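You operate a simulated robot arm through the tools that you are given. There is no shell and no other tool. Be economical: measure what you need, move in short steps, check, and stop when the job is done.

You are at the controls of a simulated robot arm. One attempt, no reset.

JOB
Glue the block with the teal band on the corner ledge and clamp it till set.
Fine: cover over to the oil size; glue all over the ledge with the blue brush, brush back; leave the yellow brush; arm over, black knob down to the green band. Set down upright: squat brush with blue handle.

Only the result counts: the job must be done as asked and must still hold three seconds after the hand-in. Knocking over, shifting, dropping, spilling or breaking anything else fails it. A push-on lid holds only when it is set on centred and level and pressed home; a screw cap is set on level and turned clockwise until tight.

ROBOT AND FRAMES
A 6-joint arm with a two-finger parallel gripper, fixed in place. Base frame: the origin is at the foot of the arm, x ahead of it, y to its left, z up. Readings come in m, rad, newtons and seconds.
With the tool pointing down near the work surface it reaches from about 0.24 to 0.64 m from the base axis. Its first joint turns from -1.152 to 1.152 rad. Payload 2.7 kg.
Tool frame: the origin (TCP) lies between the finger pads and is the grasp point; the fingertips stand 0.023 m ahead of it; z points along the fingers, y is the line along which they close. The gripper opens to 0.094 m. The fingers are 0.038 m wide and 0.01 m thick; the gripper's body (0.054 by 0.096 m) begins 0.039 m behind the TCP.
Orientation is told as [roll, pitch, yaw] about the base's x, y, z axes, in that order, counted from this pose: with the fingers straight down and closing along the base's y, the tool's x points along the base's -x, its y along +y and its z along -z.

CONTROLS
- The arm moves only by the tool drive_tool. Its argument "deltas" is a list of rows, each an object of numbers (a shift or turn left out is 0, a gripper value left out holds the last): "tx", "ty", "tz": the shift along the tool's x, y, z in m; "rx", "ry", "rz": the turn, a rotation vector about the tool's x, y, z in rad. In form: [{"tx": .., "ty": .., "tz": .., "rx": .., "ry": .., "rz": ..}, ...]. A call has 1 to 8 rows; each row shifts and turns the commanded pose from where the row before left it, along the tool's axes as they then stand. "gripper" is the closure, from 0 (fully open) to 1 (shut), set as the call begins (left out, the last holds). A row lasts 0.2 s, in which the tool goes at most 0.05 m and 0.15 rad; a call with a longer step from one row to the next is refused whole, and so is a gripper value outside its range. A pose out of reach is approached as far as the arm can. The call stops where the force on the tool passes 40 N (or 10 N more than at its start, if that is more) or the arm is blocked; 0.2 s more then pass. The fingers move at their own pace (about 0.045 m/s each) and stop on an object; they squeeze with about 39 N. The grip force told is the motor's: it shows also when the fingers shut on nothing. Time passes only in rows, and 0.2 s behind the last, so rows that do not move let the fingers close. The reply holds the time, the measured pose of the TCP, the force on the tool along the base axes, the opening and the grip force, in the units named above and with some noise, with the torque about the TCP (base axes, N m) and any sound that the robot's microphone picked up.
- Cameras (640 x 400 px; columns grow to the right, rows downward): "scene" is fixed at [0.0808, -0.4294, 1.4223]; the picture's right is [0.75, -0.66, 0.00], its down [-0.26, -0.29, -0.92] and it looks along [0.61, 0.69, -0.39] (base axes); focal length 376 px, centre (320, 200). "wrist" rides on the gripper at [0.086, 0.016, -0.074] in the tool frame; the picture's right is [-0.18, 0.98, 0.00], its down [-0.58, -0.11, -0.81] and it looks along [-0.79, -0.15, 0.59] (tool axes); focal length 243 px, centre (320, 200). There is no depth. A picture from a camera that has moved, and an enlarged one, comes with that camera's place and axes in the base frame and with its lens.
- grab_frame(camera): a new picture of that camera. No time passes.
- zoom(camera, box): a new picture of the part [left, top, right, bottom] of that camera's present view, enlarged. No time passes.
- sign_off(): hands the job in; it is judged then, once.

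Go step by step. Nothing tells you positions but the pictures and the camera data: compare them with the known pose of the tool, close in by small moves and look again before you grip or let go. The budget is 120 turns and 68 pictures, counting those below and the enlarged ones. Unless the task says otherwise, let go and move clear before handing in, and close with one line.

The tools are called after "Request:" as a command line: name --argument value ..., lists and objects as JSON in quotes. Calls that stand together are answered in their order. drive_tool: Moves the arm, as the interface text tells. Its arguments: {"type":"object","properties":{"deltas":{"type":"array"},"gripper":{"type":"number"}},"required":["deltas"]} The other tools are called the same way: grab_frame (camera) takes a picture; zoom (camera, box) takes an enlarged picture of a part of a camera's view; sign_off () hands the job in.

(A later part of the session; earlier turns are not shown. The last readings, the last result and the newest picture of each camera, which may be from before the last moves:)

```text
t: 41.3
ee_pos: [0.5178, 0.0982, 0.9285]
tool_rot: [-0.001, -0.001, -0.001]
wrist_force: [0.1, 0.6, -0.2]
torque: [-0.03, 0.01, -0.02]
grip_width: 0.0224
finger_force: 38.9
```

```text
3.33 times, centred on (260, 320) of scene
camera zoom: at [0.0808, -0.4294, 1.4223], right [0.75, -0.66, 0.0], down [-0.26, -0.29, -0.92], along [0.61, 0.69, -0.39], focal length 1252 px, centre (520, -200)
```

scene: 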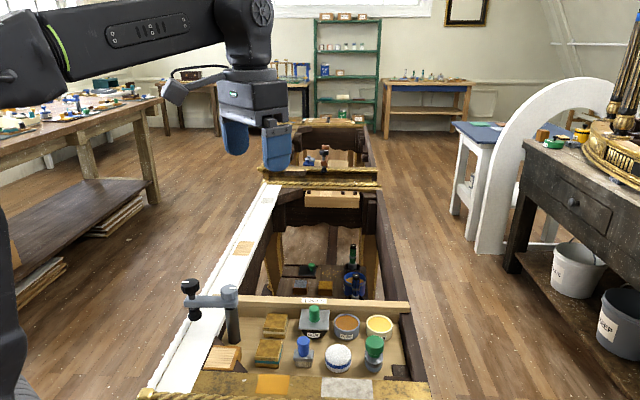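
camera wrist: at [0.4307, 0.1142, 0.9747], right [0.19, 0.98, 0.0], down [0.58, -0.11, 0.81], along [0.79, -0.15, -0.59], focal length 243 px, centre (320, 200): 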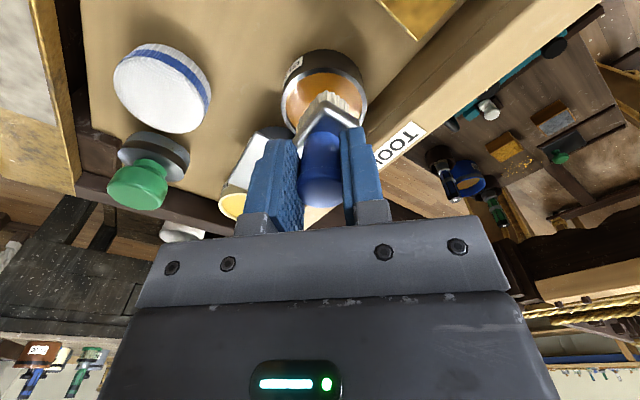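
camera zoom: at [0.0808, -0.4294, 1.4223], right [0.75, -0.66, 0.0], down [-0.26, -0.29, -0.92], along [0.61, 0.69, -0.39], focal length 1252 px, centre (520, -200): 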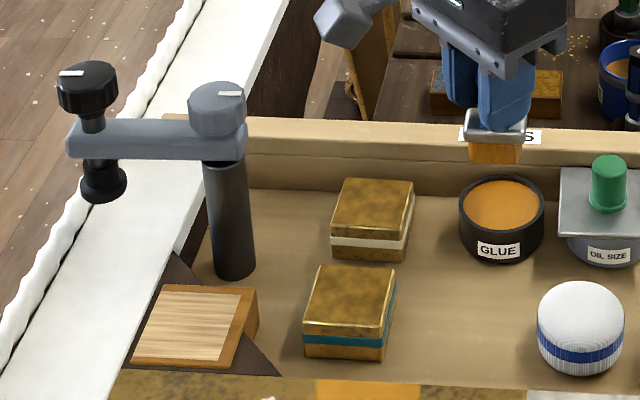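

The brush is loaded. I'll turn the gripper 45° so its body clears the clamp post, then move over the ledge at about (0.311, 0.141).

Request:
drive_tool --deltas '[{"rz": -0.131}, {"rz": -0.131}, {"rz": -0.131}, {"rz": -0.131}, {"rz": -0.131}, {"rz": -0.13}]'

Request:
drive_tool --deltas '[{"tx": 0.0232, "ty": 0.0354}, {"tx": 0.0232, "ty": 0.0354}, {"tx": 0.0232, "ty": 0.0354}, {"tx": 0.0232, "ty": 0.0354}, {"tx": 0.0232, "ty": 0.0354}, {}]'

Request:
grab_frame --camera "wrist"

Request:
zoom --camera "scene" --box '[160, 250, 320, 370]'

```text
t: 42.7
ee_pos: [0.5179, 0.0984, 0.9282]
tool_rot: [-0.001, 0.0, 0.786]
wrist_force: [-0.6, 0.0, 0.3]
torque: [0.02, 0.0, -0.02]
grip_width: 0.0
finger_force: 39.1
```

```text
t: 44.1
ee_pos: [0.3107, 0.1414, 0.9287]
tool_rot: [-0.002, 0.0, 0.784]
wrist_force: [-0.1, 0.7, 0.7]
torque: [0.02, -0.03, -0.01]
grip_width: 0.0
finger_force: 38.4
```

```text
30 pictures are left
camera wrist: at [0.2386, 0.0916, 1.0025], right [-0.56, 0.83, 0.0], down [0.49, 0.33, 0.81], along [0.67, 0.45, -0.59], focal length 243 px, centre (320, 200)
```

wrist: 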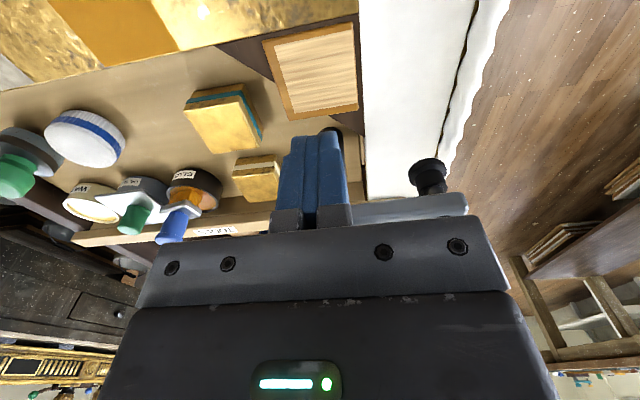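

```text
3.33 times, centred on (240, 310) of scene
camera zoom: at [0.0808, -0.4294, 1.4223], right [0.75, -0.66, 0.0], down [-0.26, -0.29, -0.92], along [0.61, 0.69, -0.39], focal length 1252 px, centre (587, -167)
```

zoom: 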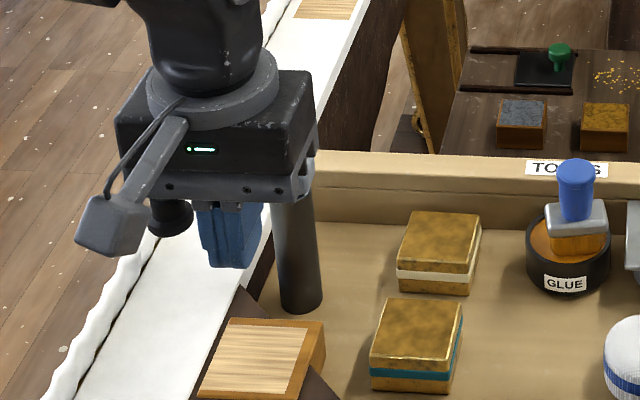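

The brush slipped out during the turn and landed upright in the glue pot, with nothing else disturbed. I'll go back and regrip it at this 45° yaw, which also lines it up with the ledge.

Request:
drive_tool --deltas '[{"tz": -0.01, "tx": -0.023, "ty": -0.0346}, {"tz": -0.01, "tx": -0.023, "ty": -0.0346}, {"tx": -0.023, "ty": -0.0346}, {"tx": -0.023, "ty": -0.0346}, {"tx": -0.023, "ty": -0.0346}, {}]' --gripper 0.4

Request:
grab_frame --camera "wrist"

Request:
zoom --camera "scene" --box '[280, 270, 360, 340]'

```text
t: 45.5
ee_pos: [0.5131, 0.0987, 0.947]
tool_rot: [-0.002, 0.0, 0.785]
wrist_force: [0.0, 0.6, 0.5]
torque: [0.02, 0.0, 0.02]
grip_width: 0.0565
finger_force: 0.0
```

```text
28 pictures are left
camera wrist: at [0.4426, 0.0496, 1.0222], right [-0.56, 0.83, 0.0], down [0.49, 0.33, 0.81], along [0.67, 0.45, -0.59], focal length 243 px, centre (320, 200)
```

wrist: 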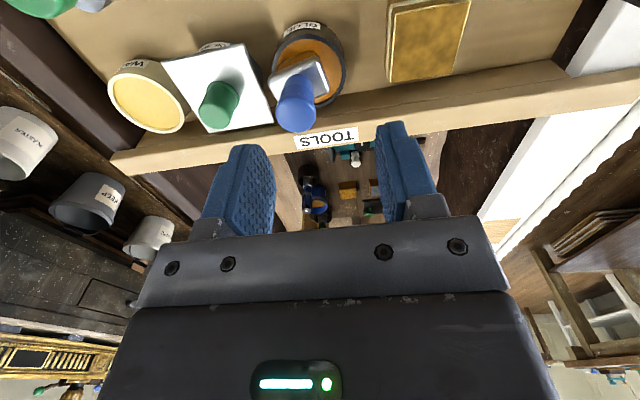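

```text
5.71 times, centred on (320, 305) of scene
camera zoom: at [0.0808, -0.4294, 1.4223], right [0.75, -0.66, 0.0], down [-0.26, -0.29, -0.92], along [0.61, 0.69, -0.39], focal length 2146 px, centre (320, -400)
```

zoom: 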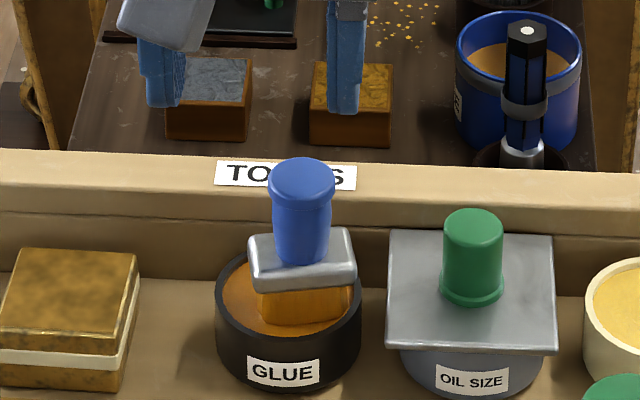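

Request:
drive_tool --deltas '[{"tx": -0.0099, "ty": -0.0155, "tz": 0.02}, {"tz": 0.02}, {}]'

Request:
grab_frame --camera "wrist"

```text
t: 46.3
ee_pos: [0.5331, 0.0957, 0.9074]
tool_rot: [-0.002, 0.001, 0.782]
wrist_force: [-0.7, -0.3, 0.3]
torque: [-0.01, -0.03, -0.01]
grip_width: 0.0562
finger_force: 0.1
```

```text
26 pictures are left
camera wrist: at [0.4608, 0.0459, 0.9825], right [-0.56, 0.83, 0.0], down [0.49, 0.33, 0.81], along [0.67, 0.45, -0.59], focal length 243 px, centre (320, 200)
```

wrist: 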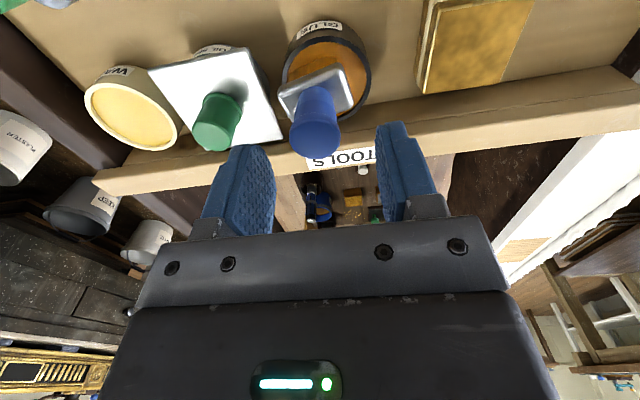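

Request:
drive_tool --deltas '[{"tx": 0.002, "ty": -0.0025, "tz": 0.012}, {"tz": 0.01}, {"tz": 0.009}, {}]'

Request:
zoom --camera "wrist" --box '[200, 40, 440, 240]'

```text
t: 47.3
ee_pos: [0.5333, 0.092, 0.8771]
tool_rot: [-0.001, 0.0, 0.783]
wrist_force: [-0.8, 0.3, 1.1]
torque: [0.01, 0.03, -0.03]
grip_width: 0.0564
finger_force: 0.1
```

```text
2.00 times, centred on (320, 140) of wrist
camera zoom: at [0.4616, 0.0424, 0.9518], right [-0.56, 0.83, 0.0], down [0.49, 0.33, 0.81], along [0.67, 0.45, -0.59], focal length 485 px, centre (320, 320)
```

zoom: 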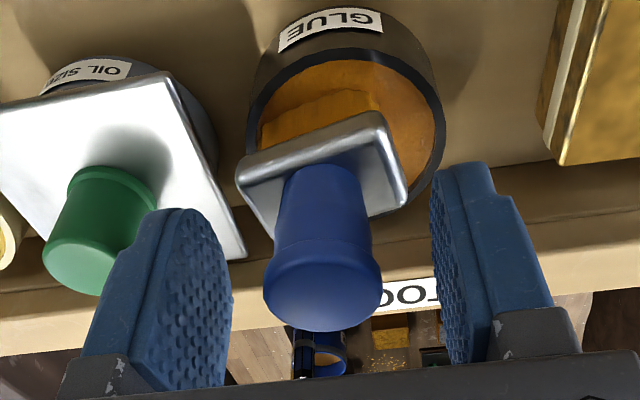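

Request:
drive_tool --deltas '[{"tz": 0.004, "tx": 0.001}, {"tz": 0.004}, {}]'

Request:
drive_tool --deltas '[{}, {}, {}]' --gripper 1

Request:
drive_tool --deltas '[{"tz": -0.003}, {"tz": -0.008}, {"tz": -0.015}, {"tz": -0.02}, {"tz": -0.015}, {}]'

Request:
zoom --camera "scene" --box '[260, 250, 360, 340]'

```text
t: 48.1
ee_pos: [0.5326, 0.0912, 0.8683]
tool_rot: [-0.002, 0.0, 0.784]
wrist_force: [-0.9, 0.5, -0.2]
torque: [-0.01, -0.01, -0.01]
grip_width: 0.0563
finger_force: 0.1
```

```text
t: 48.9
ee_pos: [0.5331, 0.0923, 0.8695]
tool_rot: [-0.001, 0.001, 0.785]
wrist_force: [-0.1, 0.2, 0.1]
torque: [-0.02, 0.03, -0.03]
grip_width: 0.0447
finger_force: 38.9
```

```text
t: 50.3
ee_pos: [0.533, 0.0931, 0.9299]
tool_rot: [-0.003, 0.002, 0.784]
wrist_force: [0.0, -0.1, -0.1]
torque: [0.01, -0.02, 0.02]
grip_width: 0.0445
finger_force: 39.1
```

```text
4.44 times, centred on (310, 295) of scene
camera zoom: at [0.0808, -0.4294, 1.4223], right [0.75, -0.66, 0.0], down [-0.26, -0.29, -0.92], along [0.61, 0.69, -0.39], focal length 1669 px, centre (364, -222)
```

zoom: 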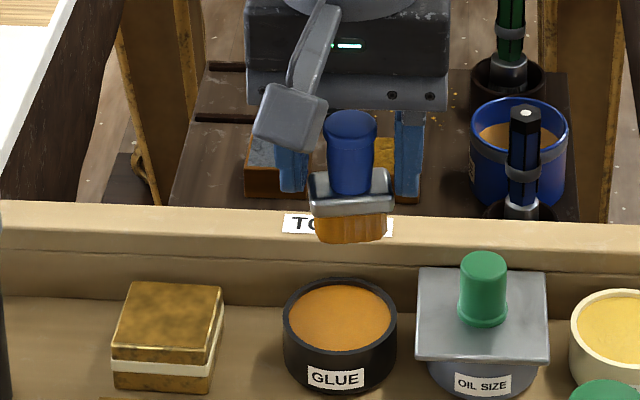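

The fingers now hold the brush by the ferrule ends and it lifts cleanly. I'll carry it slowly to the ledge.

Request:
drive_tool --deltas '[{"tx": 0.0179, "ty": 0.0272}, {"tx": 0.0179, "ty": 0.0272}, {"tx": 0.0179, "ty": 0.0272}, {"tx": 0.0179, "ty": 0.0272}, {"tx": 0.0179, "ty": 0.0272}, {"tx": 0.0179, "ty": 0.0272}, {"tx": 0.0179, "ty": 0.0272}, {"tz": 0.02}]'

Request:
zoom --camera "wrist" --box '[200, 0, 440, 240]'

Request:
zoom --camera "scene" --box '[180, 270, 280, 380]'

```text
t: 52.1
ee_pos: [0.3081, 0.1381, 0.9091]
tool_rot: [-0.001, -0.001, 0.783]
wrist_force: [0.5, 0.8, -0.2]
torque: [-0.03, -0.01, -0.01]
grip_width: 0.0443
finger_force: 39.1
```

```text
1.67 times, centred on (320, 120) of wrist
camera zoom: at [0.2364, 0.0885, 0.9846], right [-0.56, 0.83, 0.0], down [0.49, 0.33, 0.81], along [0.67, 0.45, -0.59], focal length 404 px, centre (320, 333)
```

zoom: 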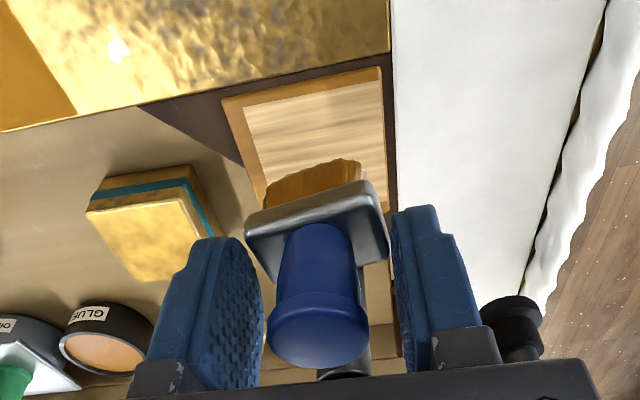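

```text
3.64 times, centred on (230, 325) of scene
camera zoom: at [0.0808, -0.4294, 1.4223], right [0.75, -0.66, 0.0], down [-0.26, -0.29, -0.92], along [0.61, 0.69, -0.39], focal length 1366 px, centre (647, -254)
```

zoom: 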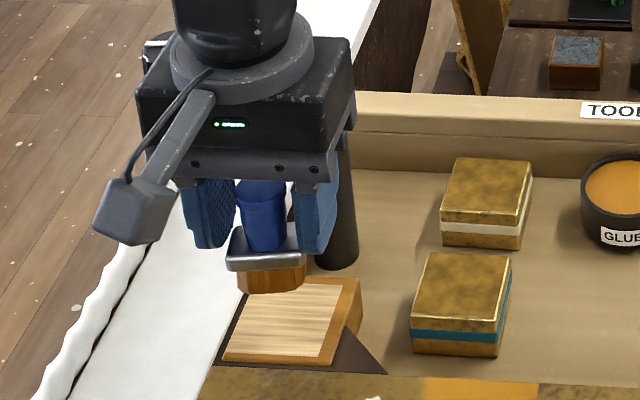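

The bristles are right above the light wood pad, centred near (0.311, 0.140) and about 0.052 square. I'll start on the near edge and lower until contact.

Request:
drive_tool --deltas '[{"tx": 0.0155, "ty": -0.0007}, {"tz": 0.012}, {"tz": 0.003}, {"tz": 0.003}, {}]'

```text
t: 53.3
ee_pos: [0.2985, 0.1255, 0.8917]
tool_rot: [-0.002, 0.0, 0.784]
wrist_force: [0.2, 1.4, -0.2]
torque: [0.0, -0.02, 0.02]
grip_width: 0.041
finger_force: 38.5
```

Request:
drive_tool --deltas '[{"tz": 0.002}, {"tz": 0.002}, {}]'

Request:
zoom --camera "wrist" --box '[200, 0, 440, 240]'

```text
t: 54.1
ee_pos: [0.2989, 0.1267, 0.8869]
tool_rot: [0.0, 0.001, 0.784]
wrist_force: [-0.1, 0.1, 0.1]
torque: [0.01, 0.0, -0.01]
grip_width: 0.0411
finger_force: 39.2
```

```text
1.67 times, centred on (320, 120) of wrist
camera zoom: at [0.2272, 0.0768, 0.9626], right [-0.56, 0.83, 0.0], down [0.49, 0.33, 0.81], along [0.67, 0.45, -0.59], focal length 404 px, centre (320, 333)
```

zoom: 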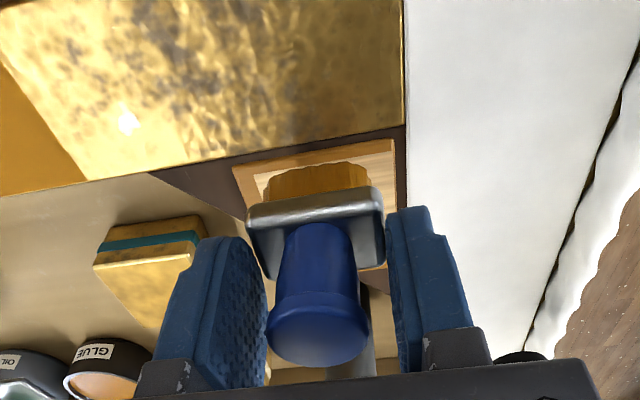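

Request:
drive_tool --deltas '[{"tz": 0.002}, {"tz": 0.002}, {}]'

Request:
drive_tool --deltas '[{"tz": 0.0015}, {"tz": 0.0015}, {}]'

```text
t: 54.9
ee_pos: [0.2993, 0.1266, 0.8847]
tool_rot: [-0.002, 0.001, 0.785]
wrist_force: [-0.8, -0.1, -0.6]
torque: [-0.02, -0.02, -0.01]
grip_width: 0.0407
finger_force: 38.6
```

```text
t: 55.7
ee_pos: [0.2991, 0.1267, 0.8791]
tool_rot: [-0.002, 0.0, 0.785]
wrist_force: [-0.4, 0.2, -0.6]
torque: [-0.01, -0.01, 0.02]
grip_width: 0.0412
finger_force: 39.1
```

Request:
drive_tool --deltas '[{"tz": 0.0015}, {"tz": 0.0015}, {}]'

Request:
zoom --camera "scene" --box '[190, 310, 260, 375]'

```text
t: 56.5
ee_pos: [0.2996, 0.1263, 0.8765]
tool_rot: [-0.002, -0.002, 0.783]
wrist_force: [-0.9, 0.9, -0.6]
torque: [0.0, 0.01, 0.01]
grip_width: 0.0409
finger_force: 38.9
```

```text
6.15 times, centred on (225, 342) of scene
camera zoom: at [0.0808, -0.4294, 1.4223], right [0.75, -0.66, 0.0], down [-0.26, -0.29, -0.92], along [0.61, 0.69, -0.39], focal length 2311 px, centre (905, -677)
```

zoom: 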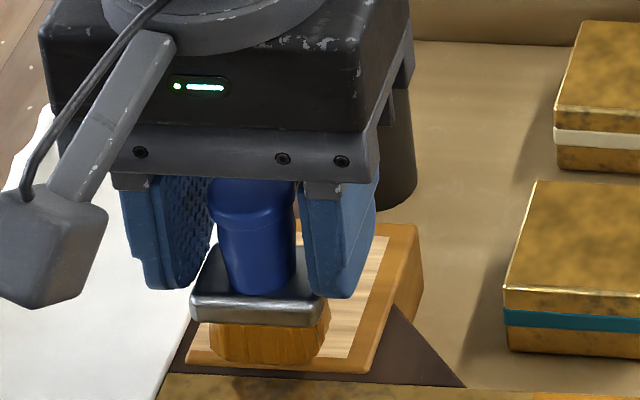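

Request:
drive_tool --deltas '[{"tz": 0.001}, {"tz": 0.001}, {"tz": 0.001}, {}]'

Request:
drive_tool --deltas '[{"tz": 0.001}, {"tz": 0.001}, {}]'

```text
t: 57.5
ee_pos: [0.2992, 0.1265, 0.8755]
tool_rot: [-0.001, -0.002, 0.784]
wrist_force: [0.1, 0.5, -0.5]
torque: [0.01, 0.02, -0.01]
grip_width: 0.0408
finger_force: 38.5
```

```text
t: 58.3
ee_pos: [0.2992, 0.1279, 0.8722]
tool_rot: [-0.001, 0.001, 0.782]
wrist_force: [-0.6, 0.0, -0.2]
torque: [0.0, 0.02, 0.01]
grip_width: 0.0413
finger_force: 38.7
```

Request:
drive_tool --deltas '[{"tz": 0.001}, {"ty": 0.008}, {"ty": -0.008}, {"ty": -0.008}, {"ty": 0.008}]'

Request:
zoom --camera "scene" --box '[190, 310, 260, 375]'

```text
t: 59.5
ee_pos: [0.2999, 0.1273, 0.8717]
tool_rot: [-0.005, -0.002, 0.784]
wrist_force: [4.3, -3.6, 11.7]
torque: [-0.19, -0.16, 0.07]
grip_width: 0.0411
finger_force: 39.2
```

```text
6.15 times, centred on (225, 342) of scene
camera zoom: at [0.0808, -0.4295, 1.4223], right [0.75, -0.66, 0.0], down [-0.26, -0.29, -0.92], along [0.61, 0.69, -0.39], focal length 2311 px, centre (905, -677)
```

zoom: 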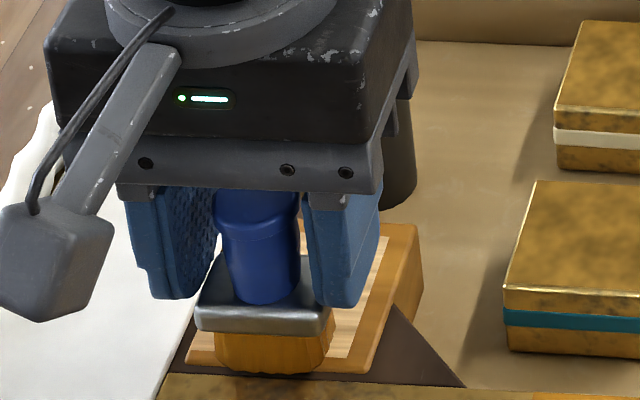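

Contact, with the bristles on the near edge of the pad. Now I'll paint in lanes, lifting slightly between them.

Request:
drive_tool --deltas '[{"ty": 0.011}, {"ty": -0.022}, {"ty": 0.011}, {"tz": -0.003}, {"tx": -0.0095}, {"tz": 0.003}, {"ty": 0.011}, {"ty": -0.022}]'

Request:
drive_tool --deltas '[{"ty": 0.011}, {"tz": -0.003}, {"tx": -0.0095}, {"tz": 0.003}, {"ty": 0.011}, {"ty": -0.022}, {"ty": 0.011}]'

Request:
zoom --camera "scene" --box '[190, 310, 260, 375]'

```text
t: 61.3
ee_pos: [0.3131, 0.1255, 0.8733]
tool_rot: [0.0, 0.0, 0.783]
wrist_force: [-0.3, 0.1, -0.2]
torque: [-0.01, 0.0, 0.02]
grip_width: 0.0409
finger_force: 38.6
```

```text
t: 62.9
ee_pos: [0.313, 0.1407, 0.8724]
tool_rot: [-0.003, -0.001, 0.783]
wrist_force: [2.2, -1.6, 8.1]
torque: [-0.14, -0.12, 0.05]
grip_width: 0.0407
finger_force: 39.2
```

```text
6.15 times, centred on (225, 342) of scene
camera zoom: at [0.0808, -0.4295, 1.4223], right [0.75, -0.66, 0.0], down [-0.26, -0.29, -0.92], along [0.61, 0.69, -0.39], focal length 2311 px, centre (905, -677)
```

zoom: 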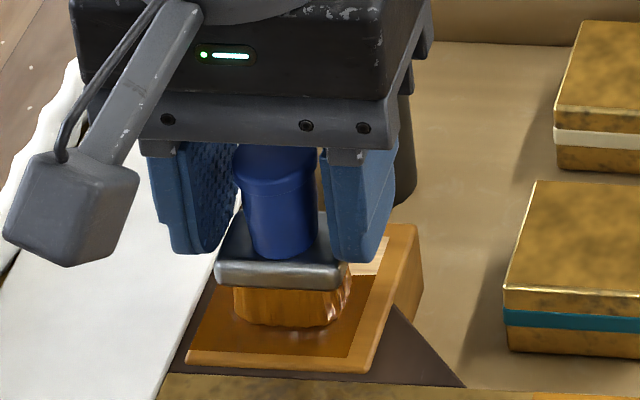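

The pad is coating nicely. I'll do the far lanes with slightly more press.

Request:
drive_tool --deltas '[{"tz": -0.003}, {"tx": -0.0095}, {"tz": 0.0035}, {"ty": 0.011}, {"ty": -0.022}, {"ty": 0.011}]'

Request:
drive_tool --deltas '[{"tz": -0.003}, {"tx": -0.0095}, {"tz": 0.0035}, {"ty": 0.011}, {"ty": -0.022}, {"ty": 0.011}]'

Request:
drive_tool --deltas '[{"tz": -0.02}, {"tz": -0.025}, {"tx": 0.03}, {"tx": 0.03}]'

Request:
zoom --camera "scene" --box '[190, 310, 260, 375]'

```text
t: 64.3
ee_pos: [0.3222, 0.1474, 0.8724]
tool_rot: [-0.006, -0.005, 0.782]
wrist_force: [8.0, -8.8, 29.3]
torque: [-0.48, -0.13, 0.08]
grip_width: 0.041
finger_force: 39.0
```

```text
t: 65.3
ee_pos: [0.3226, 0.1546, 0.8716]
tool_rot: [-0.003, 0.001, 0.774]
wrist_force: [-4.6, -3.8, 7.5]
torque: [0.34, -0.24, -0.01]
grip_width: 0.0409
finger_force: 39.1
stopped in row 4: the force on the tool passed its limit at 47 N (the readings are from after the stop); the commanded pose is now the measured one
```

```text
t: 66.3
ee_pos: [0.2798, 0.1131, 0.9174]
tool_rot: [-0.002, 0.0, 0.778]
wrist_force: [-0.2, -0.4, -0.7]
torque: [0.03, -0.02, 0.03]
grip_width: 0.0411
finger_force: 39.5
```

```text
6.15 times, centred on (225, 342) of scene
camera zoom: at [0.0808, -0.4294, 1.4223], right [0.75, -0.66, 0.0], down [-0.26, -0.29, -0.92], along [0.61, 0.69, -0.39], focal length 2311 px, centre (905, -677)
```

zoom: 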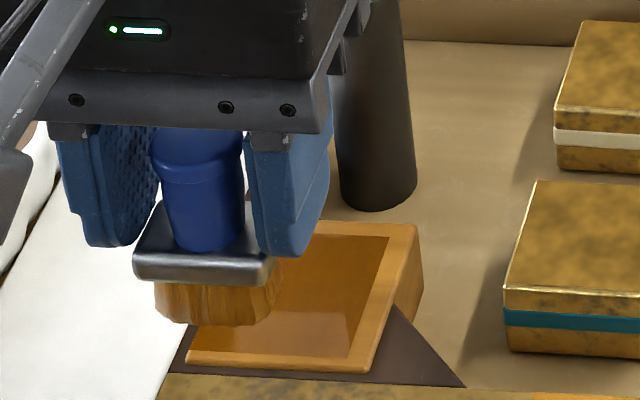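

The visible pad is fully coated. I'll carry the brush back toward its place and check the ledge on the way.

Request:
drive_tool --deltas '[{"tx": -0.0129, "ty": -0.0332, "rz": -0.007}, {"tx": -0.0129, "ty": -0.0332}, {"tx": -0.0129, "ty": -0.0332}, {"tx": -0.0129, "ty": -0.0332}, {"tx": -0.0129, "ty": -0.0332}, {}]'

Request:
zoom --camera "scene" --box '[180, 270, 340, 380]'

```text
t: 67.7
ee_pos: [0.4439, 0.0412, 0.9172]
tool_rot: [-0.004, 0.0, 0.784]
wrist_force: [-0.5, -0.3, -1.2]
torque: [0.02, -0.01, 0.01]
grip_width: 0.0407
finger_force: 38.7
```

```text
3.64 times, centred on (260, 325) of scene
camera zoom: at [0.0808, -0.4294, 1.4223], right [0.75, -0.66, 0.0], down [-0.26, -0.29, -0.92], along [0.61, 0.69, -0.39], focal length 1366 px, centre (538, -254)
```

zoom: 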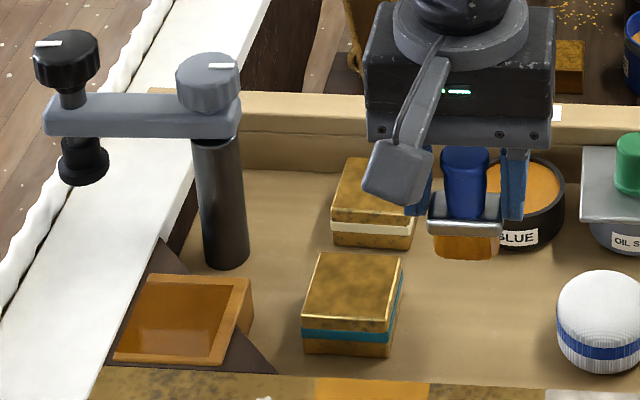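

The ledge is fully covered. I'll lower the brush to its place.

Request:
drive_tool --deltas '[{"tz": 0.03}, {"tz": 0.025}, {"tz": 0.012}, {"tz": 0.004}, {"tz": 0.003}, {}]'

Request:
drive_tool --deltas '[{"tz": 0.0015}, {"tz": 0.0015}, {}]'

Request:
zoom --camera "scene" --box '[260, 290, 360, 380]'

```text
t: 69.1
ee_pos: [0.4444, 0.0404, 0.8425]
tool_rot: [-0.004, 0.0, 0.785]
wrist_force: [0.5, 0.5, -0.3]
torque: [-0.01, 0.02, 0.02]
grip_width: 0.041
finger_force: 38.8
```

```text
t: 69.9
ee_pos: [0.4436, 0.0419, 0.8413]
tool_rot: [-0.005, -0.001, 0.785]
wrist_force: [-7.6, -3.4, 23.5]
torque: [-0.07, 0.54, 0.0]
grip_width: 0.041
finger_force: 39.0
```

```text
4.44 times, centred on (310, 335) of scene
camera zoom: at [0.0803, -0.4295, 1.4223], right [0.75, -0.66, 0.0], down [-0.26, -0.29, -0.92], along [0.61, 0.69, -0.39], focal length 1669 px, centre (364, -400)
```

zoom: 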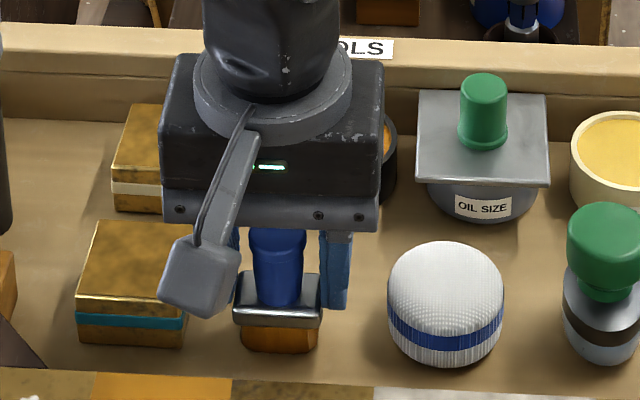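

Seated on the tray. I'll release and lift.

Request:
drive_tool --deltas '[{"tz": -0.001}, {}, {}]' --gripper 0.4

Request:
drive_tool --deltas '[{"tz": -0.02}, {"tz": -0.03}, {"tz": -0.04}, {}]'

Request:
drive_tool --deltas '[{"tx": 0.02, "ty": 0.036}, {"tx": 0.02, "ty": 0.036}, {}]'

Request:
zoom --camera "scene" --box '[220, 270, 360, 380]'

Request:
grab_frame --camera "wrist"

```text
t: 70.7
ee_pos: [0.4419, 0.0419, 0.8418]
tool_rot: [-0.004, -0.001, 0.784]
wrist_force: [0.9, 0.4, 0.5]
torque: [-0.03, -0.01, 0.03]
grip_width: 0.0564
finger_force: 0.0
```

```text
t: 71.7
ee_pos: [0.443, 0.0415, 0.9303]
tool_rot: [-0.003, 0.001, 0.783]
wrist_force: [-0.3, -0.6, -0.2]
torque: [-0.02, 0.01, 0.01]
grip_width: 0.0564
finger_force: 0.0
```

```text
t: 72.5
ee_pos: [0.3628, 0.0654, 0.9302]
tool_rot: [-0.004, -0.001, 0.785]
wrist_force: [0.1, 0.2, -0.4]
torque: [-0.03, -0.01, 0.01]
grip_width: 0.0564
finger_force: 0.0
```

```text
3.64 times, centred on (290, 325) of scene
camera zoom: at [0.0808, -0.4294, 1.4223], right [0.75, -0.66, 0.0], down [-0.26, -0.29, -0.92], along [0.61, 0.69, -0.39], focal length 1366 px, centre (429, -254)
```

zoom: 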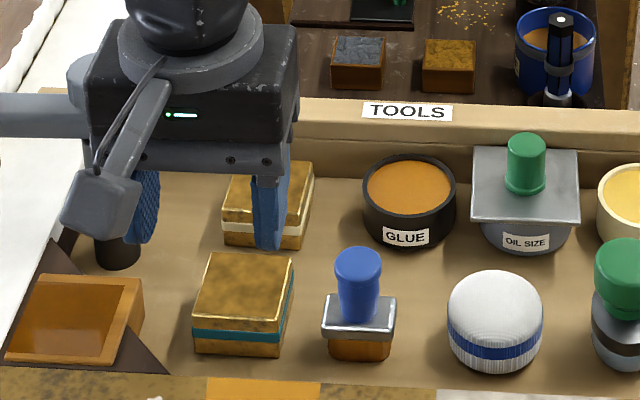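

```text
13 pictures are left
camera wrist: at [0.2906, 0.0152, 1.0056], right [-0.56, 0.83, 0.0], down [0.49, 0.33, 0.81], along [0.67, 0.45, -0.59], focal length 243 px, centre (320, 200)
```

wrist: 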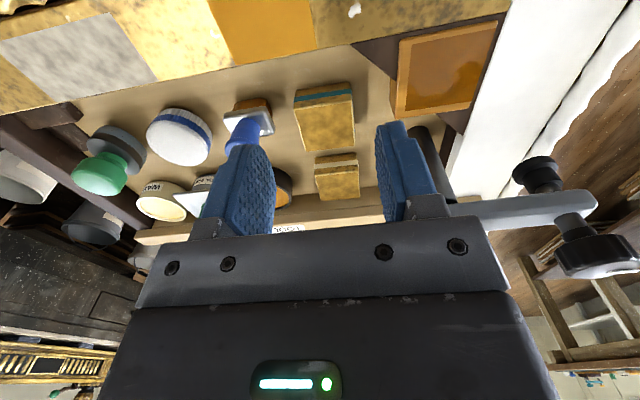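

The brush stands upright in its place. The teal block is at about (0.394, 0.094) with yaw near 42.5°; I'll open wider and hover over it.

Request:
drive_tool --deltas '[{"tx": -0.0211, "ty": -0.001}, {"tx": -0.0212, "ty": -0.001}, {"rz": 0.043}, {"tz": 0.03}, {"tz": 0.025}, {}]' --gripper 0.28

Request:
zoom --camera "wrist" --box '[160, 20, 480, 240]'

```text
t: 73.9
ee_pos: [0.3939, 0.0923, 0.8757]
tool_rot: [-0.003, 0.001, 0.738]
wrist_force: [0.8, 0.2, 0.8]
torque: [0.01, 0.02, 0.01]
grip_width: 0.0677
finger_force: 0.1
```

```text
1.82 times, centred on (320, 130) of wrist
camera zoom: at [0.3213, 0.046, 0.9513], right [-0.53, 0.85, 0.0], down [0.5, 0.31, 0.81], along [0.69, 0.42, -0.59], focal length 441 px, centre (320, 327)
```

zoom: 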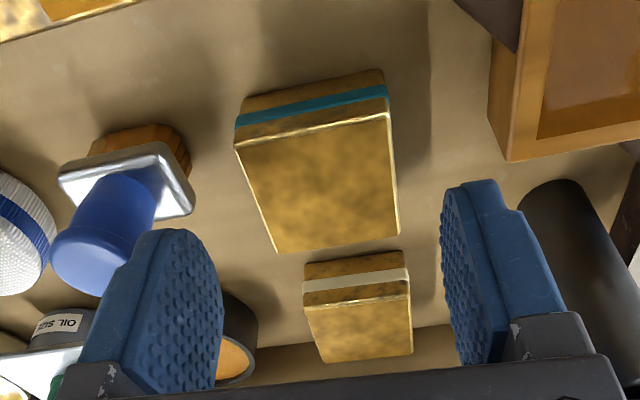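

Request:
drive_tool --deltas '[{"tx": -0.0048}, {"tz": 0.02}, {"tz": 0.015}, {"tz": 0.005}, {}]'

Request:
drive_tool --deltas '[{}, {}, {}, {}]' --gripper 1

Request:
drive_tool --deltas '[{"tz": -0.005}, {"tz": -0.02}, {"tz": -0.03}, {"tz": -0.03}, {}]'

```text
t: 75.1
ee_pos: [0.399, 0.0965, 0.837]
tool_rot: [-0.004, -0.001, 0.74]
wrist_force: [0.6, -0.6, 0.3]
torque: [-0.01, 0.01, 0.0]
grip_width: 0.0678
finger_force: 0.0
```

```text
t: 76.1
ee_pos: [0.3994, 0.0956, 0.8364]
tool_rot: [-0.003, 0.001, 0.74]
wrist_force: [-0.4, 0.0, 0.5]
torque: [0.02, -0.02, -0.01]
grip_width: 0.0492
finger_force: 39.2
```

```text
t: 77.3
ee_pos: [0.3981, 0.0954, 0.9212]
tool_rot: [-0.004, 0.0, 0.74]
wrist_force: [-0.4, -0.1, 0.2]
torque: [0.01, 0.0, -0.01]
grip_width: 0.0488
finger_force: 38.5
```

Block held (0.049 wide). I'll carry it over the ledge and lower it near the surface.

Request:
drive_tool --deltas '[{"tx": 0.01153, "ty": 0.0306}, {"tx": 0.01153, "ty": 0.0306}, {"tx": 0.01153, "ty": 0.0306}, {"tz": 0.02}, {"tz": 0.015}, {}]'

Request:
zoom --camera "wrist" --box '[200, 40, 440, 240]'

Request:
zoom --camera "scene" --box '[160, 270, 270, 380]'

```text
t: 78.7
ee_pos: [0.3103, 0.1413, 0.885]
tool_rot: [-0.003, 0.001, 0.738]
wrist_force: [0.0, -1.3, -0.8]
torque: [0.02, 0.02, 0.06]
grip_width: 0.0489
finger_force: 39.0
```

```text
2.00 times, centred on (320, 140) of wrist
camera zoom: at [0.2372, 0.0937, 0.9606], right [-0.53, 0.85, 0.0], down [0.5, 0.31, 0.81], along [0.69, 0.42, -0.59], focal length 485 px, centre (320, 320)
```

zoom: 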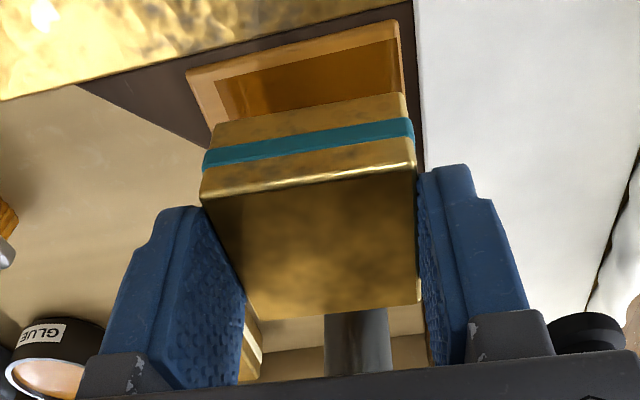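

```text
3.64 times, centred on (215, 325) of scene
camera zoom: at [0.0808, -0.4294, 1.4223], right [0.75, -0.66, 0.0], down [-0.26, -0.29, -0.92], along [0.61, 0.69, -0.39], focal length 1366 px, centre (702, -254)
```

zoom: 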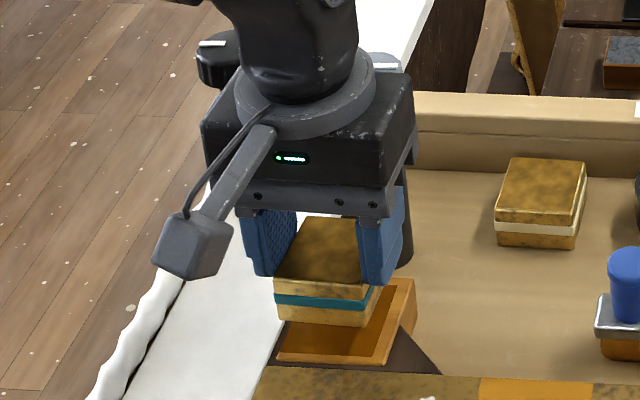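

The block is aligned with the pad to within a couple of mm. I'll lower it on.

Request:
drive_tool --deltas '[{"tx": 0.001, "tz": 0.006}, {"tz": 0.005}, {"tz": 0.003}, {"tz": 0.002}, {}]'

Request:
drive_tool --deltas '[{"tz": 0.0015}, {"tz": 0.0015}, {}]'

```text
t: 79.9
ee_pos: [0.3107, 0.1407, 0.8698]
tool_rot: [-0.003, -0.001, 0.737]
wrist_force: [-0.4, 0.1, -0.5]
torque: [-0.01, 0.03, -0.01]
grip_width: 0.0487
finger_force: 39.3
```

```text
t: 80.7
ee_pos: [0.3105, 0.1399, 0.8664]
tool_rot: [-0.004, 0.001, 0.74]
wrist_force: [0.0, -0.7, -1.4]
torque: [-0.01, -0.04, 0.01]
grip_width: 0.0491
finger_force: 39.1
```

Request:
drive_tool --deltas '[{"tz": 0.001}, {"tz": 0.001}, {}]'

Request:
drive_tool --deltas '[{"tz": 0.001}, {"tz": 0.001}, {}]'

```text
t: 81.5
ee_pos: [0.3112, 0.14, 0.8655]
tool_rot: [-0.002, -0.004, 0.741]
wrist_force: [-7.3, -3.3, 34.7]
torque: [-0.08, 0.21, -0.02]
grip_width: 0.0492
finger_force: 38.9
```

```text
t: 82.3
ee_pos: [0.3111, 0.1389, 0.8634]
tool_rot: [-0.004, -0.005, 0.742]
wrist_force: [-0.8, -1.7, 34.6]
torque: [0.0, 0.0, 0.02]
grip_width: 0.0487
finger_force: 39.0
```

Seated on the glue. I'll release and rise straight up.

Request:
drive_tool --deltas '[{"tz": -0.002}, {}, {}]' --gripper 0.28

Request:
drive_tool --deltas '[{"tz": -0.03}, {"tz": -0.04}, {"tz": -0.045}, {"tz": -0.03}, {"tx": 0.04}, {}]' --gripper 0.28

Request:
zoom --camera "scene" --box '[160, 260, 300, 380]'

Request:
grab_frame --camera "wrist"

```text
t: 83.1
ee_pos: [0.3102, 0.1398, 0.8647]
tool_rot: [-0.003, 0.001, 0.739]
wrist_force: [0.0, 0.4, 0.3]
torque: [-0.01, -0.02, -0.04]
grip_width: 0.0676
finger_force: 0.1
```

```text
t: 84.5
ee_pos: [0.2787, 0.1129, 1.0088]
tool_rot: [-0.005, 0.0, 0.739]
wrist_force: [0.5, 0.6, -0.1]
torque: [-0.04, 0.01, 0.0]
grip_width: 0.0679
finger_force: 0.0
```

```text
3.33 times, centred on (230, 320) of scene
camera zoom: at [0.0808, -0.4294, 1.4223], right [0.75, -0.66, 0.0], down [-0.26, -0.29, -0.92], along [0.61, 0.69, -0.39], focal length 1252 px, centre (620, -200)
```

zoom: 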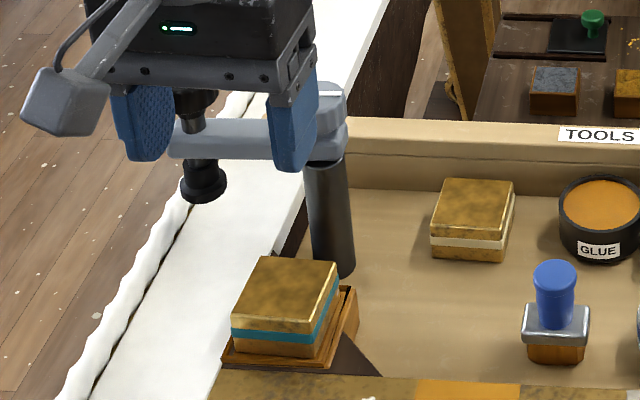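

```text
8 pictures are left
camera wrist: at [0.2059, 0.0667, 1.0851], right [-0.53, 0.85, 0.0], down [0.5, 0.31, 0.81], along [0.69, 0.42, -0.59], focal length 243 px, centre (320, 200)
```

wrist: 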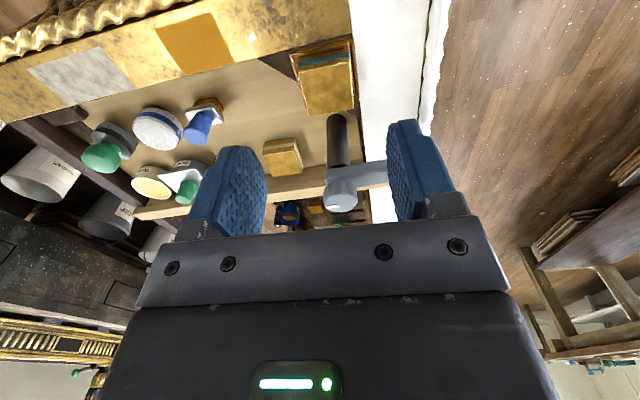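

The block sits squarely on the glue. Next I'll grip the black knob, near (0.310, 0.260) with its top at about z 0.945, to swing the arm 90°. I'll move above it and turn the gripper so the fingers straddle the bar.

Request:
drive_tool --deltas '[{"tx": -0.0305, "ty": 0.0219}, {"tx": -0.0305, "ty": 0.0219}, {"tx": -0.0305, "ty": 0.0219}, {"tx": -0.0305, "ty": 0.0219}, {"rz": 0.142}, {"rz": 0.142}, {"rz": 0.142}, {"rz": 0.142}]' --gripper 0.15

Request:
drive_tool --deltas '[{"rz": 0.142}, {"rz": 0.142}, {"rz": 0.142}, {"rz": 0.142}, {"rz": 0.142}, {"rz": 0.142}, {"rz": 0.14}, {}]'

Request:
grab_frame --camera "wrist"

```text
t: 86.3
ee_pos: [0.312, 0.2598, 1.0093]
tool_rot: [-0.004, -0.001, 0.171]
wrist_force: [-0.3, 0.1, -1.0]
torque: [0.0, 0.02, 0.0]
grip_width: 0.0796
finger_force: 0.1
```

```text
t: 88.1
ee_pos: [0.3116, 0.2598, 1.0096]
tool_rot: [-0.001, -0.004, -0.82]
wrist_force: [0.6, -0.6, 0.7]
torque: [-0.02, 0.01, 0.01]
grip_width: 0.08
finger_force: 0.2
```

```text
7 pictures are left
camera wrist: at [0.2652, 0.3346, 1.0841], right [0.85, 0.53, 0.0], down [0.31, -0.5, 0.81], along [0.43, -0.68, -0.59], focal length 243 px, centre (320, 200)
```

wrist: 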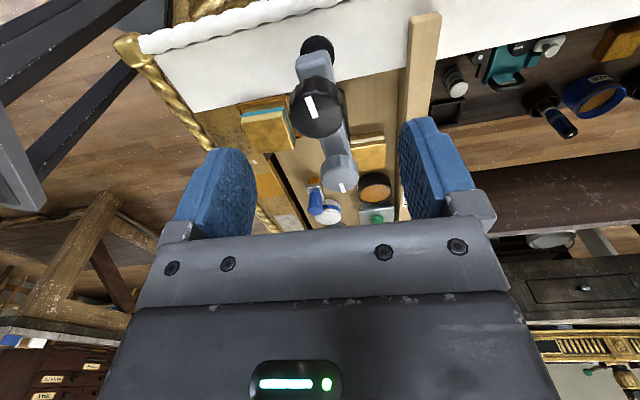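

Request:
drive_tool --deltas '[{"tx": -0.0018, "ty": -0.002, "tz": 0.02}, {"tz": 0.025}, {"tz": 0.015}, {}]'

Request:
grab_frame --camera "wrist"

```text
t: 89.1
ee_pos: [0.3111, 0.2573, 0.9492]
tool_rot: [-0.001, -0.003, -0.82]
wrist_force: [0.0, 0.3, 1.0]
torque: [0.02, -0.01, 0.01]
grip_width: 0.08
finger_force: 0.1
```

```text
6 pictures are left
camera wrist: at [0.2647, 0.3316, 1.0239], right [0.84, 0.54, 0.0], down [0.31, -0.5, 0.81], along [0.43, -0.68, -0.59], focal length 243 px, centre (320, 200)
```

wrist: 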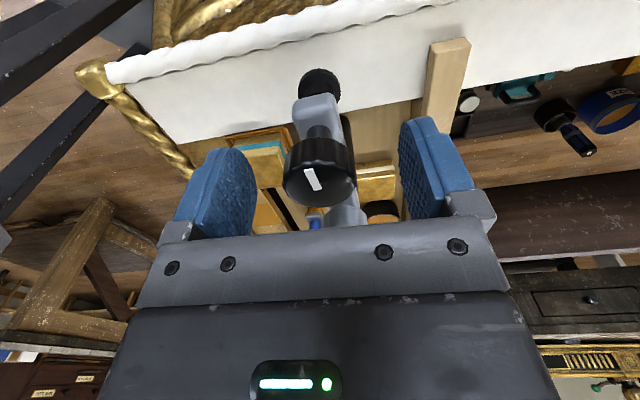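

The knob is centred between the fingers. I'll lower, grip it, and start swinging the arm around the post.

Request:
drive_tool --deltas '[{"tz": 0.006}, {"tz": 0.003}, {}]'

Request:
drive_tool --deltas '[{}, {}, {}, {}]' --gripper 1

Request:
drive_tool --deltas '[{"tx": -0.0002, "ty": -0.0058, "rz": -0.07}, {"tx": -0.0002, "ty": -0.0058, "rz": -0.07}, {}]'

```text
t: 89.9
ee_pos: [0.3108, 0.258, 0.9401]
tool_rot: [0.0, -0.004, -0.82]
wrist_force: [-0.4, 0.2, -0.1]
torque: [0.02, 0.01, 0.03]
grip_width: 0.0798
finger_force: 0.0
```

```text
t: 90.9
ee_pos: [0.3111, 0.2573, 0.9393]
tool_rot: [-0.002, -0.004, -0.821]
wrist_force: [-8.6, -7.1, 2.3]
torque: [0.06, -0.19, -0.13]
grip_width: 0.0349
finger_force: 45.5
```

```text
t: 91.7
ee_pos: [0.3038, 0.2491, 0.9425]
tool_rot: [-0.003, -0.003, -0.682]
wrist_force: [-1.9, -7.0, -1.4]
torque: [0.33, -0.14, -0.64]
grip_width: 0.0348
finger_force: 45.6
```

Request:
drive_tool --deltas '[{"tx": -0.0008, "ty": -0.0117, "rz": -0.14}, {"tx": -0.0008, "ty": -0.0117, "rz": -0.14}, {"tx": -0.0008, "ty": -0.0117, "rz": -0.14}, {}]'

Request:
drive_tool --deltas '[{"tx": -0.0008, "ty": -0.0117, "rz": -0.14}, {"tx": -0.0008, "ty": -0.0117, "rz": -0.14}, {}]'

Request:
zoom --camera "scene" --box '[170, 270, 270, 370]'

```text
t: 92.7
ee_pos: [0.2896, 0.2176, 0.9404]
tool_rot: [-0.001, -0.006, -0.258]
wrist_force: [18.7, -9.7, -6.2]
torque: [-0.31, 0.04, -0.49]
grip_width: 0.0349
finger_force: 45.3
```

```text
t: 93.5
ee_pos: [0.2857, 0.1944, 0.9403]
tool_rot: [0.0, -0.005, 0.024]
wrist_force: [24.5, -2.1, -8.8]
torque: [-0.23, -0.03, -0.28]
grip_width: 0.0352
finger_force: 45.4
```

```text
4.00 times, centred on (220, 320) of scene
camera zoom: at [0.0815, -0.4294, 1.4223], right [0.75, -0.66, 0.0], down [-0.26, -0.29, -0.92], along [0.61, 0.69, -0.39], focal length 1502 px, centre (720, -280)
```

zoom: 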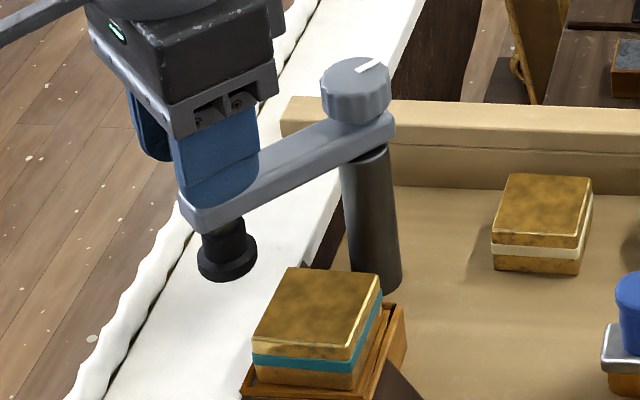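

About half swung, and the foot clears the block top by about 1 cm. I'll continue with a small radius correction.

Request:
drive_tool --deltas '[{"tx": -0.002}, {"tx": -0.0009, "ty": -0.0118, "rz": -0.147}, {"tx": -0.0009, "ty": -0.0118, "rz": -0.147}, {}]'

Request:
drive_tool --deltas '[{"tx": -0.0014, "ty": -0.0118, "rz": -0.147}, {"tx": -0.0009, "ty": -0.0118, "rz": -0.147}, {}]'

```text
t: 94.5
ee_pos: [0.2896, 0.171, 0.9406]
tool_rot: [-0.002, 0.0, 0.315]
wrist_force: [3.4, -5.9, 2.5]
torque: [0.42, 0.18, -0.58]
grip_width: 0.0349
finger_force: 45.1
```

```text
t: 95.3
ee_pos: [0.3006, 0.149, 0.9406]
tool_rot: [-0.004, 0.004, 0.607]
wrist_force: [-7.8, -13.7, 2.4]
torque: [0.34, 0.18, -0.61]
grip_width: 0.0348
finger_force: 44.5
```

Request:
drive_tool --deltas '[{"tx": 0.0004, "ty": -0.0122, "rz": -0.147}, {}]'

Request:
zoom --camera "scene" --box '[170, 270, 270, 370]'

```text
t: 95.9
ee_pos: [0.3087, 0.139, 0.9406]
tool_rot: [-0.004, 0.0, 0.756]
wrist_force: [-4.9, -10.2, -0.5]
torque: [-0.23, 0.74, -0.34]
grip_width: 0.0351
finger_force: 45.5
```

```text
4.00 times, centred on (220, 320) of scene
camera zoom: at [0.0807, -0.4296, 1.4222], right [0.75, -0.66, 0.0], down [-0.26, -0.29, -0.92], along [0.61, 0.69, -0.39], focal length 1502 px, centre (720, -280)
```

zoom: 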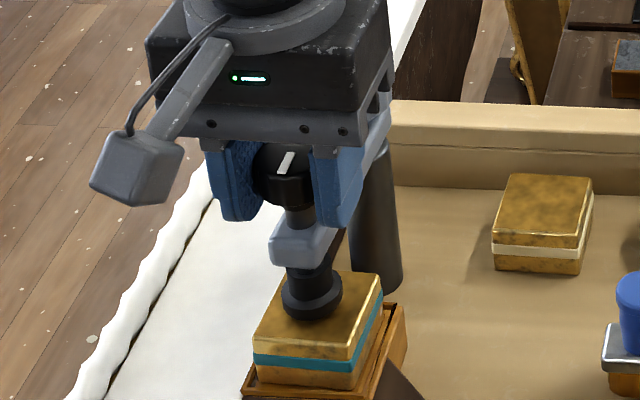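

The foot is centred over the block. Now I'll turn the black knob clockwise and watch the forces.

Request:
drive_tool --deltas '[{"rz": 0.147}, {"rz": 0.147}, {"rz": 0.147}, {"rz": 0.147}, {"rz": 0.147}, {"rz": 0.147}, {"rz": 0.147}, {"rz": 0.147}]'

Request:
drive_tool --deltas '[{"rz": 0.147}, {"rz": 0.147}, {"rz": 0.147}, {"rz": 0.147}, {"rz": 0.147}, {"rz": 0.147}, {"rz": 0.147}, {"rz": 0.147}]'

```text
t: 97.2
ee_pos: [0.3066, 0.1425, 0.9384]
tool_rot: [-0.001, -0.002, -0.068]
wrist_force: [-1.1, 10.4, -8.1]
torque: [-0.28, -0.16, 0.07]
grip_width: 0.0353
finger_force: 44.4
stopped in row 6: the force on the tool passed its limit at 43 N (the readings are from after the stop); the commanded pose is now the measured one
```

```text
t: 97.9
ee_pos: [0.3083, 0.1436, 0.9389]
tool_rot: [0.003, -0.002, -0.375]
wrist_force: [1.8, 9.8, -9.4]
torque: [-0.32, 0.18, 0.11]
grip_width: 0.035
finger_force: 45.1
stopped in row 3: the force on the tool passed its limit at 43 N (the readings are from after the stop); the commanded pose is now the measured one
```

The knob seems gripped off its axis. I'll open, look, and recentre before turning further.

Request:
drive_tool --deltas '[{}, {}, {}]' --gripper 0.4

Request:
zoom --camera "wrist" --box '[200, 40, 440, 240]'

```text
t: 98.7
ee_pos: [0.3077, 0.1431, 0.9391]
tool_rot: [0.003, -0.002, -0.378]
wrist_force: [0.6, 0.0, 0.5]
torque: [-0.01, 0.0, 0.03]
grip_width: 0.0565
finger_force: 0.0
```

```text
2.00 times, centred on (320, 140) of wrist
camera zoom: at [0.234, 0.1894, 1.0145], right [0.53, 0.85, 0.0], down [0.5, -0.32, 0.81], along [0.68, -0.43, -0.59], focal length 485 px, centre (320, 320)
```

zoom: 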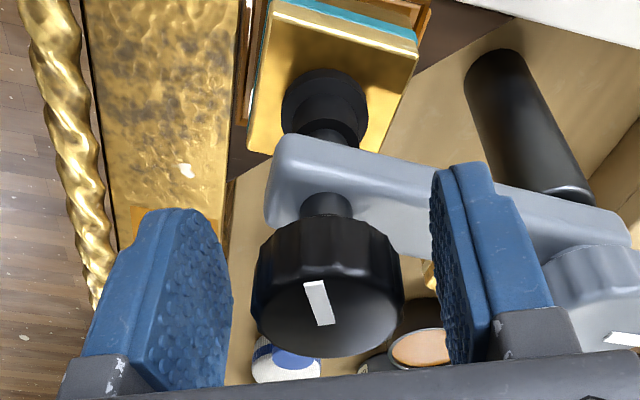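

Request:
drive_tool --deltas '[{"ty": 0.0015, "rx": 0.003}, {}]'

Request:
drive_tool --deltas '[{}, {}, {}]' --gripper 1

Request:
drive_tool --deltas '[{"rz": 0.1}, {"rz": 0.1}]'

```text
t: 99.3
ee_pos: [0.3093, 0.1442, 0.9396]
tool_rot: [0.002, -0.002, -0.378]
wrist_force: [0.6, -0.2, -0.4]
torque: [0.0, 0.01, 0.0]
grip_width: 0.0564
finger_force: 0.1
```

```text
t: 100.1
ee_pos: [0.3085, 0.1433, 0.9395]
tool_rot: [0.001, -0.001, -0.377]
wrist_force: [-3.5, -2.9, 2.3]
torque: [-0.22, 0.13, -0.03]
grip_width: 0.0351
finger_force: 45.3
```

```text
t: 100.7
ee_pos: [0.3102, 0.1449, 0.9392]
tool_rot: [0.003, -0.003, -0.578]
wrist_force: [1.4, 3.0, -2.9]
torque: [-0.23, 0.48, 0.03]
grip_width: 0.0349
finger_force: 45.1
```

Request:
drive_tool --deltas '[{"rz": 0.1, "tz": 0.0003}, {"rz": 0.1, "tz": 0.0003}, {"rz": 0.1, "tz": 0.0003}, {"rz": 0.1, "tz": 0.0003}]'

Request:
drive_tool --deltas '[{"rz": 0.1, "tz": 0.0003}, {"rz": 0.1, "tz": 0.0003}, {"rz": 0.1, "tz": 0.0003}, {"rz": 0.1, "tz": 0.0003}]'

```text
t: 101.7
ee_pos: [0.3108, 0.146, 0.9385]
tool_rot: [0.01, -0.001, -0.976]
wrist_force: [11.8, 21.9, -7.0]
torque: [-0.51, 0.03, 0.11]
grip_width: 0.0351
finger_force: 45.2
```

```text
t: 102.7
ee_pos: [0.3119, 0.1471, 0.9373]
tool_rot: [0.013, 0.003, -1.38]
wrist_force: [25.1, 24.8, -6.0]
torque: [-0.74, 0.27, 0.15]
grip_width: 0.0351
finger_force: 45.5
```

Request:
drive_tool --deltas '[{"tx": 0.0016, "ty": 0.0023}, {"rz": 0.1, "tz": 0.0003}, {"rz": 0.1, "tz": 0.0003}, {"rz": 0.1, "tz": 0.0003}]'

Request:
drive_tool --deltas '[{"rz": 0.1, "tz": 0.0003}, {"rz": 0.1, "tz": 0.0003}, {"rz": 0.1, "tz": 0.0003}]'

```text
t: 103.7
ee_pos: [0.3121, 0.1467, 0.9365]
tool_rot: [0.008, 0.003, -1.677]
wrist_force: [17.9, 13.5, 7.0]
torque: [-0.85, 0.26, 0.13]
grip_width: 0.0347
finger_force: 44.9
```

```text
t: 104.5
ee_pos: [0.3135, 0.1486, 0.937]
tool_rot: [0.007, 0.009, -1.979]
wrist_force: [21.2, 14.9, 6.9]
torque: [-0.49, 0.44, 0.04]
grip_width: 0.0351
finger_force: 45.5
```

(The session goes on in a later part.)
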